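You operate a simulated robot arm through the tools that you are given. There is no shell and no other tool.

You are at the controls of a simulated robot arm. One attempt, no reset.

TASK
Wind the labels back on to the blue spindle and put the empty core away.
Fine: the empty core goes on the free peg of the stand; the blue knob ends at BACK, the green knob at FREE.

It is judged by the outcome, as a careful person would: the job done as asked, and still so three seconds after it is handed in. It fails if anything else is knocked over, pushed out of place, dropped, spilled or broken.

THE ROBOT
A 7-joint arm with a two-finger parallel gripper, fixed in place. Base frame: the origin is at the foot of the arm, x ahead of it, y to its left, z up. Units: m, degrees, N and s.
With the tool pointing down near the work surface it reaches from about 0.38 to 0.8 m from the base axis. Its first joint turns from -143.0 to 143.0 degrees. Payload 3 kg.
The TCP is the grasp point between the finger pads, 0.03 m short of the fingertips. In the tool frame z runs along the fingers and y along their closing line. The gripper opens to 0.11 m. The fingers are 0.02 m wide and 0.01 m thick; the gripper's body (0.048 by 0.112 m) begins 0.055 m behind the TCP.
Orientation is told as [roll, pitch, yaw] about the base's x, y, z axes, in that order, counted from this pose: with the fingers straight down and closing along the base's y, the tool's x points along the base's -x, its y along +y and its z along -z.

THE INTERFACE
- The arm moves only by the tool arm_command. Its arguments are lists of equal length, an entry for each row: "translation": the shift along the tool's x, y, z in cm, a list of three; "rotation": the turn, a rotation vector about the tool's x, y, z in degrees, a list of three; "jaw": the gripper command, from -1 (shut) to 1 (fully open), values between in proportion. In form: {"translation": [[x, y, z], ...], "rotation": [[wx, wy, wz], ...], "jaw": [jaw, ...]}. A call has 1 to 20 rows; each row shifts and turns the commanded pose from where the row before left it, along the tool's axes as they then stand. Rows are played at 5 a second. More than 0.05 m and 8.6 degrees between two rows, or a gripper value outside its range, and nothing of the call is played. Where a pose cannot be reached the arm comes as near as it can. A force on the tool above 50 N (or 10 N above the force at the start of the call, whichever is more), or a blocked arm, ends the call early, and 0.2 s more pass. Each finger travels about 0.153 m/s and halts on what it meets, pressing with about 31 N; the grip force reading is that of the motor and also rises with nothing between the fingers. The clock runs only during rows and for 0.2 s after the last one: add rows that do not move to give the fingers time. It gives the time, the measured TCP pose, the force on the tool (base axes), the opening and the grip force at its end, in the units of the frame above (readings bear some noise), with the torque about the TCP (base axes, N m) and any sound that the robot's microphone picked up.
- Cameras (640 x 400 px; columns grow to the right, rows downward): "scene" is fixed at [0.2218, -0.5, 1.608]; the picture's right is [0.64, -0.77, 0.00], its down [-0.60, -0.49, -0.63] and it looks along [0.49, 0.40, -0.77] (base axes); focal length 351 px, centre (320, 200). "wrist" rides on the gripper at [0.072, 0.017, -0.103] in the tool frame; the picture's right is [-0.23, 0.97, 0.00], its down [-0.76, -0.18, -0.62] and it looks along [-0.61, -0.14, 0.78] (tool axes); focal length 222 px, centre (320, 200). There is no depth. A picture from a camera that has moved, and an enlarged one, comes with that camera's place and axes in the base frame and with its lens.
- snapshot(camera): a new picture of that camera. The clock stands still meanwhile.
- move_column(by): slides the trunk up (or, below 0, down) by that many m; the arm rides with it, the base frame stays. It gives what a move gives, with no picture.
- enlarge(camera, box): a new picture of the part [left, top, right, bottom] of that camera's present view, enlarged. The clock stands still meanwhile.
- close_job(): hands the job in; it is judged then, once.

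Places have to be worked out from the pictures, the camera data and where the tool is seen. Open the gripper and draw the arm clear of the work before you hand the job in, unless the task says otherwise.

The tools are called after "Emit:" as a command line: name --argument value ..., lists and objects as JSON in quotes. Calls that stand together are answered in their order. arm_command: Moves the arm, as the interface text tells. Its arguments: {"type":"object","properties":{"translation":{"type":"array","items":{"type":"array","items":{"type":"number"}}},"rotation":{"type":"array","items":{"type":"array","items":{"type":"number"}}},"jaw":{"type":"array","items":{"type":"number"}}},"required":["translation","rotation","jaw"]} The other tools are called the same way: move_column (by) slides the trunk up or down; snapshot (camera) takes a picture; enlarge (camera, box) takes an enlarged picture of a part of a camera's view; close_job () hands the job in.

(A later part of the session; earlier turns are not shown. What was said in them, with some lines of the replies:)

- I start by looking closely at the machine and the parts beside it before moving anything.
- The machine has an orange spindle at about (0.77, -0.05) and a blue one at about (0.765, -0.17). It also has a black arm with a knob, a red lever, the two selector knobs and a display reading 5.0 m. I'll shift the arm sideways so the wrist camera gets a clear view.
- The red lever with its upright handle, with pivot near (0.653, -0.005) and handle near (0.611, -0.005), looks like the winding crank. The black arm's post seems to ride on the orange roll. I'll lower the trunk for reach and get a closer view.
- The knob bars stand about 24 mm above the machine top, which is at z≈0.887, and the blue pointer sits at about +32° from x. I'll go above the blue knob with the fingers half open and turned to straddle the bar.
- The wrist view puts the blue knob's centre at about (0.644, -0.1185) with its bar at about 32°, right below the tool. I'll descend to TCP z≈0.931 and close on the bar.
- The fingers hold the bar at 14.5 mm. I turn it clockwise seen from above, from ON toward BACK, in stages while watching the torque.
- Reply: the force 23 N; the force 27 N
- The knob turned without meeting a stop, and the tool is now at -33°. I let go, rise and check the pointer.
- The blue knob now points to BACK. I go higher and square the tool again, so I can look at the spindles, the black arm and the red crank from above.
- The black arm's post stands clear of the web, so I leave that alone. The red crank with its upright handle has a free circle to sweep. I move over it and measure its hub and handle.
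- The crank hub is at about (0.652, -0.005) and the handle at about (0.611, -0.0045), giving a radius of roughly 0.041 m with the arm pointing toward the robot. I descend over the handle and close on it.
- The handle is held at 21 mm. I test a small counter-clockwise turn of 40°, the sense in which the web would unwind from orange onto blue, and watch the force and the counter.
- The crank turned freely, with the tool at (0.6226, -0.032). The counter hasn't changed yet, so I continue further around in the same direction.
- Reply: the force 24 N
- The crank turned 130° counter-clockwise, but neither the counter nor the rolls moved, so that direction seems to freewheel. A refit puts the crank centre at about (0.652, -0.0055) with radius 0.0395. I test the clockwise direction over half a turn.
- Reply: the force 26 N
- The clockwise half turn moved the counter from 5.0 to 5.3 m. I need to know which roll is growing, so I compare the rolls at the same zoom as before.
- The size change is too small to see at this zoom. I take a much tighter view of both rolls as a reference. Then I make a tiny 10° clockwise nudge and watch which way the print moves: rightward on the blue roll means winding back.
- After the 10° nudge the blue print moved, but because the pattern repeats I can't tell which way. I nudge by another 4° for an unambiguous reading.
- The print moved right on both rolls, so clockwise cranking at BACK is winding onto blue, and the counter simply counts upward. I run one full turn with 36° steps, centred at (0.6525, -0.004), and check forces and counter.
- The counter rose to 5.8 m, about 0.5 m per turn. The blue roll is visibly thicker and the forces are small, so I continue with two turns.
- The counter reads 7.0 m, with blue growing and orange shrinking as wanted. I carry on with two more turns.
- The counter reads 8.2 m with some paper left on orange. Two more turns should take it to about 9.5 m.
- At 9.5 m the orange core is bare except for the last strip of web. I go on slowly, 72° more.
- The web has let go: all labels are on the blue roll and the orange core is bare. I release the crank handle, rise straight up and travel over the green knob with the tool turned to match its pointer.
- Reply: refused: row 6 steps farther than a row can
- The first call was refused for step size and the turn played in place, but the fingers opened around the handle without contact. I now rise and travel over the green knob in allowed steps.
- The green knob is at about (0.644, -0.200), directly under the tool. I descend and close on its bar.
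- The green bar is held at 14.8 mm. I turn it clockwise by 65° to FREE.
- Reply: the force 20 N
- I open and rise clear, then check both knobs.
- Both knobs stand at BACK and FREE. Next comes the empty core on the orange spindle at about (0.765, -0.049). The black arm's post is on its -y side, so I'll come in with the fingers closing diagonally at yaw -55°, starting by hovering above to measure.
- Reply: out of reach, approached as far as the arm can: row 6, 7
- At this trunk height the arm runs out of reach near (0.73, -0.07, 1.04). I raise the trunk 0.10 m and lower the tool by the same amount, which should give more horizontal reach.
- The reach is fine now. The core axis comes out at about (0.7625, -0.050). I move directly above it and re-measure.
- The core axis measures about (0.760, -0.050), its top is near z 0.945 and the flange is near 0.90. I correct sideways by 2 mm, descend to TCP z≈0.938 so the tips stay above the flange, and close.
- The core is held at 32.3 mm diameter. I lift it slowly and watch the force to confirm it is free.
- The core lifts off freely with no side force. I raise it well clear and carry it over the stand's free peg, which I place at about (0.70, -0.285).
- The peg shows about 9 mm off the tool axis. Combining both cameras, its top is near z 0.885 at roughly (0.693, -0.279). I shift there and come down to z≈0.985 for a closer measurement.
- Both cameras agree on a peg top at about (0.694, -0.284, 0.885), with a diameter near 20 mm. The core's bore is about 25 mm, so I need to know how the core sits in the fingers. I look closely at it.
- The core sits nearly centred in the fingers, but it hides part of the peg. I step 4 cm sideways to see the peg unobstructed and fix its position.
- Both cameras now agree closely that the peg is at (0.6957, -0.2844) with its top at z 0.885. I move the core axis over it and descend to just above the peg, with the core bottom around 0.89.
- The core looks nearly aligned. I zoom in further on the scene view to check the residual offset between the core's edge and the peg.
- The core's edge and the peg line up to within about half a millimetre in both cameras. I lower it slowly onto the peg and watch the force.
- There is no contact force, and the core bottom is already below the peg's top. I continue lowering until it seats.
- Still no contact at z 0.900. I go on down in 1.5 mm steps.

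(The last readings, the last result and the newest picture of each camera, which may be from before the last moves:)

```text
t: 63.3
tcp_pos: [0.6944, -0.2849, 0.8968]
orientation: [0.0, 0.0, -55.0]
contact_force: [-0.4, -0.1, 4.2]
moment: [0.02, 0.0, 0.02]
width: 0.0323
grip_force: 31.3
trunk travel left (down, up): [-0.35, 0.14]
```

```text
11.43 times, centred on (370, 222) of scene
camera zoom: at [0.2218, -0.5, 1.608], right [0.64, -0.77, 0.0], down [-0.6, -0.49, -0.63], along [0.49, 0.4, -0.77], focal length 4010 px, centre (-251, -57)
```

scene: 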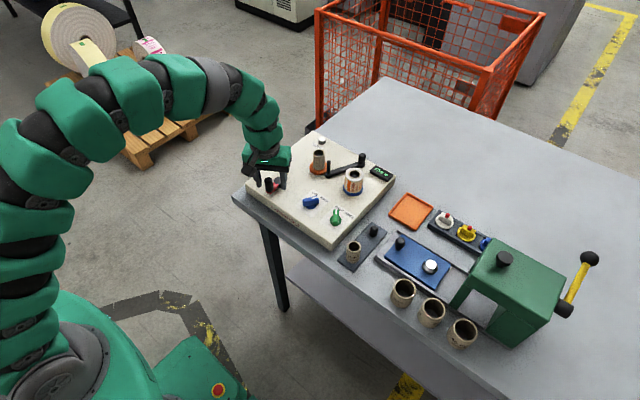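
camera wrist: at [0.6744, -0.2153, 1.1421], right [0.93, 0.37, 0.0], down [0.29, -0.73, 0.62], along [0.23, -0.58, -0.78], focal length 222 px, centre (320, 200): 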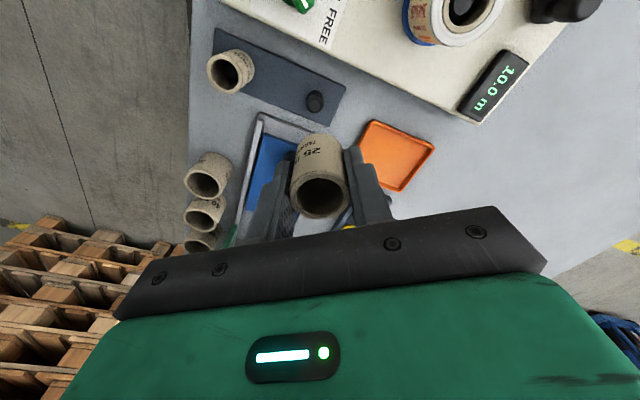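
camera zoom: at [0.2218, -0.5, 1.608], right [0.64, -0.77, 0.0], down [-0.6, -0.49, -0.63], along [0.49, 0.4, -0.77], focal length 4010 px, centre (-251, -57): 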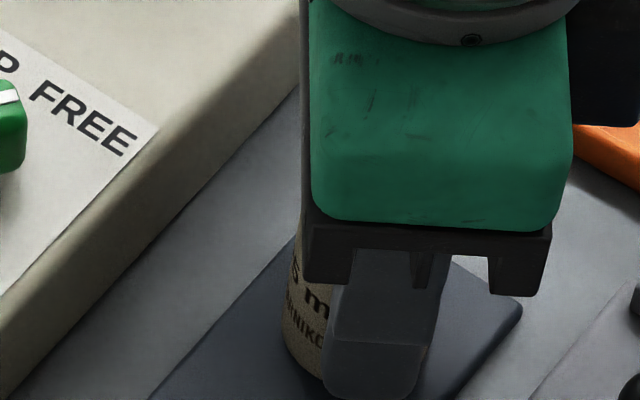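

A 4 N upward force at z 0.897 shows the core has seated on the stand plate. I open the fingers and rise straight up.

Emit:
arm_command --translation '[[0, 0, 0], [0, 0, 0], [0, 0, 0], [0, 0, -2], [0, 0, -3], [0, 0, -3], [0, 0, -3]]' --rotation '[[0, 0, 0], [0, 0, 0], [0, 0, 0], [0, 0, 0], [0, 0, 0], [0, 0, 0], [0, 0, 0]]' --jaw '[-0.3, 0, 0, 0, 0, 0, 0]'

Emit:
enlarge --camera "scene" --box '[230, 120, 430, 280]'

Emit:
snapshot --camera "wrist"

```text
t: 64.9
tcp_pos: [0.6959, -0.285, 1.0076]
orientation: [-0.1, 0.0, -54.9]
contact_force: [1.2, -0.2, -0.1]
moment: [0.03, 0.03, 0.0]
width: 0.0549
grip_force: 0.1
trunk travel left (down, up): [-0.35, 0.14]
```

```text
2.50 times, centred on (330, 200) of scene
camera zoom: at [0.2218, -0.5, 1.608], right [0.64, -0.77, 0.0], down [-0.6, -0.49, -0.63], along [0.49, 0.4, -0.77], focal length 877 px, centre (295, 200)
```

zoom: 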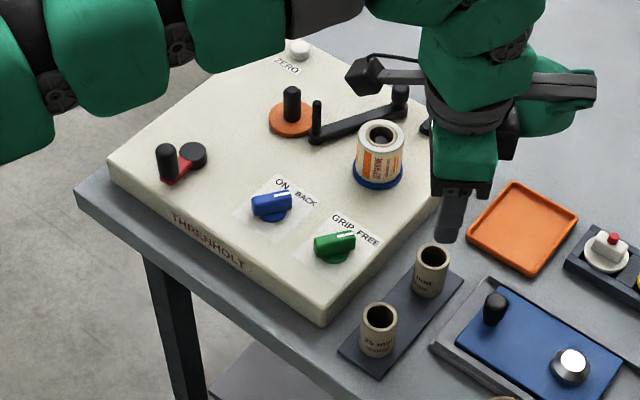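

```text
taken
camera wrist: at [0.6675, -0.2154, 1.1114], right [0.93, 0.37, 0.0], down [0.29, -0.73, 0.62], along [0.23, -0.58, -0.78], focal length 222 px, centre (320, 200)
```

wrist: 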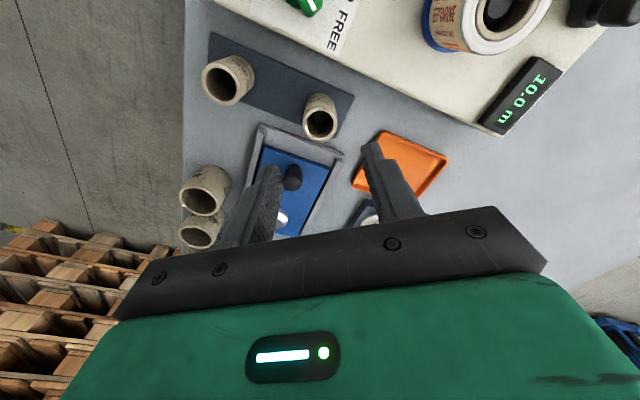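

The core stands upright on the formerly free peg, and everything else looks undisturbed. I draw the arm up and back, clear of the table work, and open fully.

Emit:
arm_command --translation '[[0, 0, -3], [0, 0, -3], [4.2, -1.64, 0], [4.2, -1.64, 0], [4.2, -1.64, -2], [4.2, -1.64, -2], [0, 0, -3], [0, 0, -3], [0, 0, 0]]' --rotation '[[0, 0, 0], [0, 0, 0], [0, 0, 0], [0, 0, 0], [0, 0, 0], [0, 0, 0], [0, 0, 0], [0, 0, 0], [0, 0, 0]]' --jaw '[0, 0, 0, 0.5, 1, 1, 1, 1, 1]'

Emit:
snapshot --camera "scene"

Emit:
enlarge --camera "scene" --box '[230, 120, 430, 280]'

Emit:
enlarge --camera "scene" --box '[335, 190, 405, 280]'

```text
t: 66.9
tcp_pos: [0.545, -0.185, 1.1658]
orientation: [-0.1, 0.2, -55.0]
contact_force: [-0.1, 0.0, -0.4]
moment: [0.0, -0.02, -0.01]
width: 0.1101
grip_force: 0.1
trunk travel left (down, up): [-0.35, 0.14]
```

```text
taken
```

scene: 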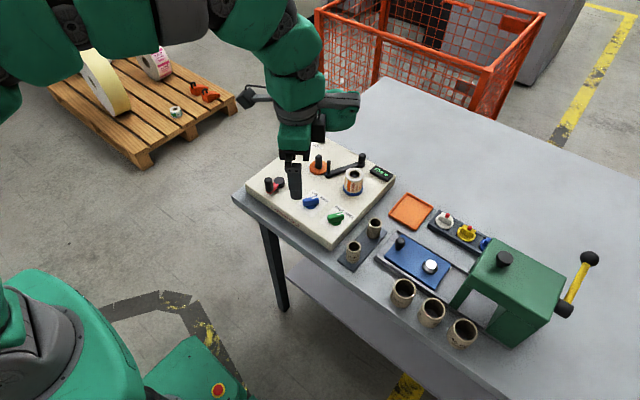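

```text
2.50 times, centred on (330, 200) of scene
camera zoom: at [0.2218, -0.5, 1.608], right [0.64, -0.77, 0.0], down [-0.6, -0.49, -0.63], along [0.49, 0.4, -0.77], focal length 877 px, centre (295, 200)
```

zoom: 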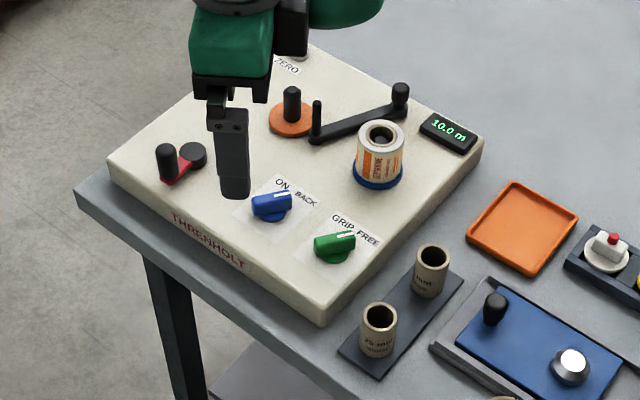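

```text
4.44 times, centred on (370, 235) of scene
camera zoom: at [0.2218, -0.5, 1.608], right [0.64, -0.77, 0.0], down [-0.6, -0.49, -0.63], along [0.49, 0.4, -0.77], focal length 1559 px, centre (98, 44)
```

zoom: 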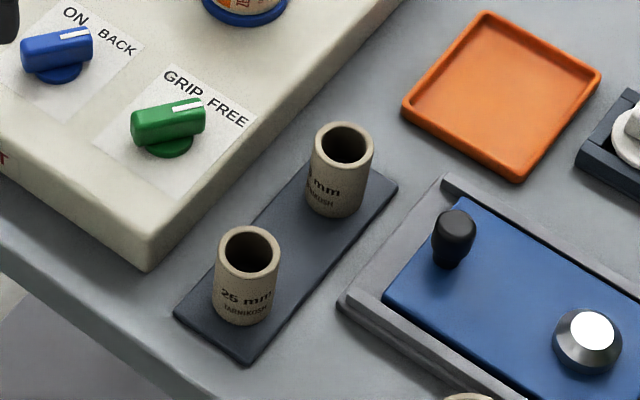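

Blue is at BACK, green at FREE, all labels are on the blue spindle and the core is on the stand, upright beside the other one. I pull the arm a little further back before handing in.

Emit:
arm_command --translation '[[2.3, -3.3, -1], [2.3, -3.3, -1], [0, 0, 0], [0, 0, 0]]' --rotation '[[0, 0, 0], [0, 0, 0], [0, 0, 0], [0, 0, 0]]' --jaw '[1, 1, 1, 1]'

Emit:
snapshot --camera "scene"

```text
t: 67.9
tcp_pos: [0.4659, -0.1869, 1.1875]
orientation: [0.0, 0.0, -55.0]
contact_force: [0.5, -0.6, 0.9]
moment: [0.02, 0.01, -0.02]
width: 0.1098
grip_force: 0.0
trunk travel left (down, up): [-0.35, 0.14]
```

```text
taken
```

scene: 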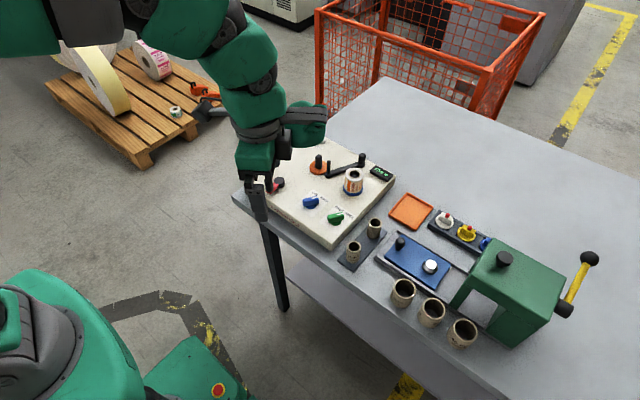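

The arm is clear with the gripper open, and the scene is as asked. I hand the job in.

Emit:
close_job

```text
The job is handed in.
```

The labels are all wound back on to the blue spindle, and the empty core is on the free peg of the stand. The blue knob points to BACK and the green knob to FREE.

- **Winding:** with the blue knob at BACK, the red crank drove the labels back when turned clockwise. The web let go of the orange core at a counter reading of 10.0 m; it read 5.0 m at the start. The counter counts up in this direction, and I did not press ZERO.
- **Core:** it lifted off the orange spindle without resistance once the green knob was at FREE. It is seated upright on the stand plate, next to the 26 mm core that was already there.
- **Surroundings:** in the last pictures nothing else looks moved or knocked over. The red crank has turned but points almost the same way as at the start.

I opened the gripper and drew the arm back before handing in. The hand-in call gave no verdict.
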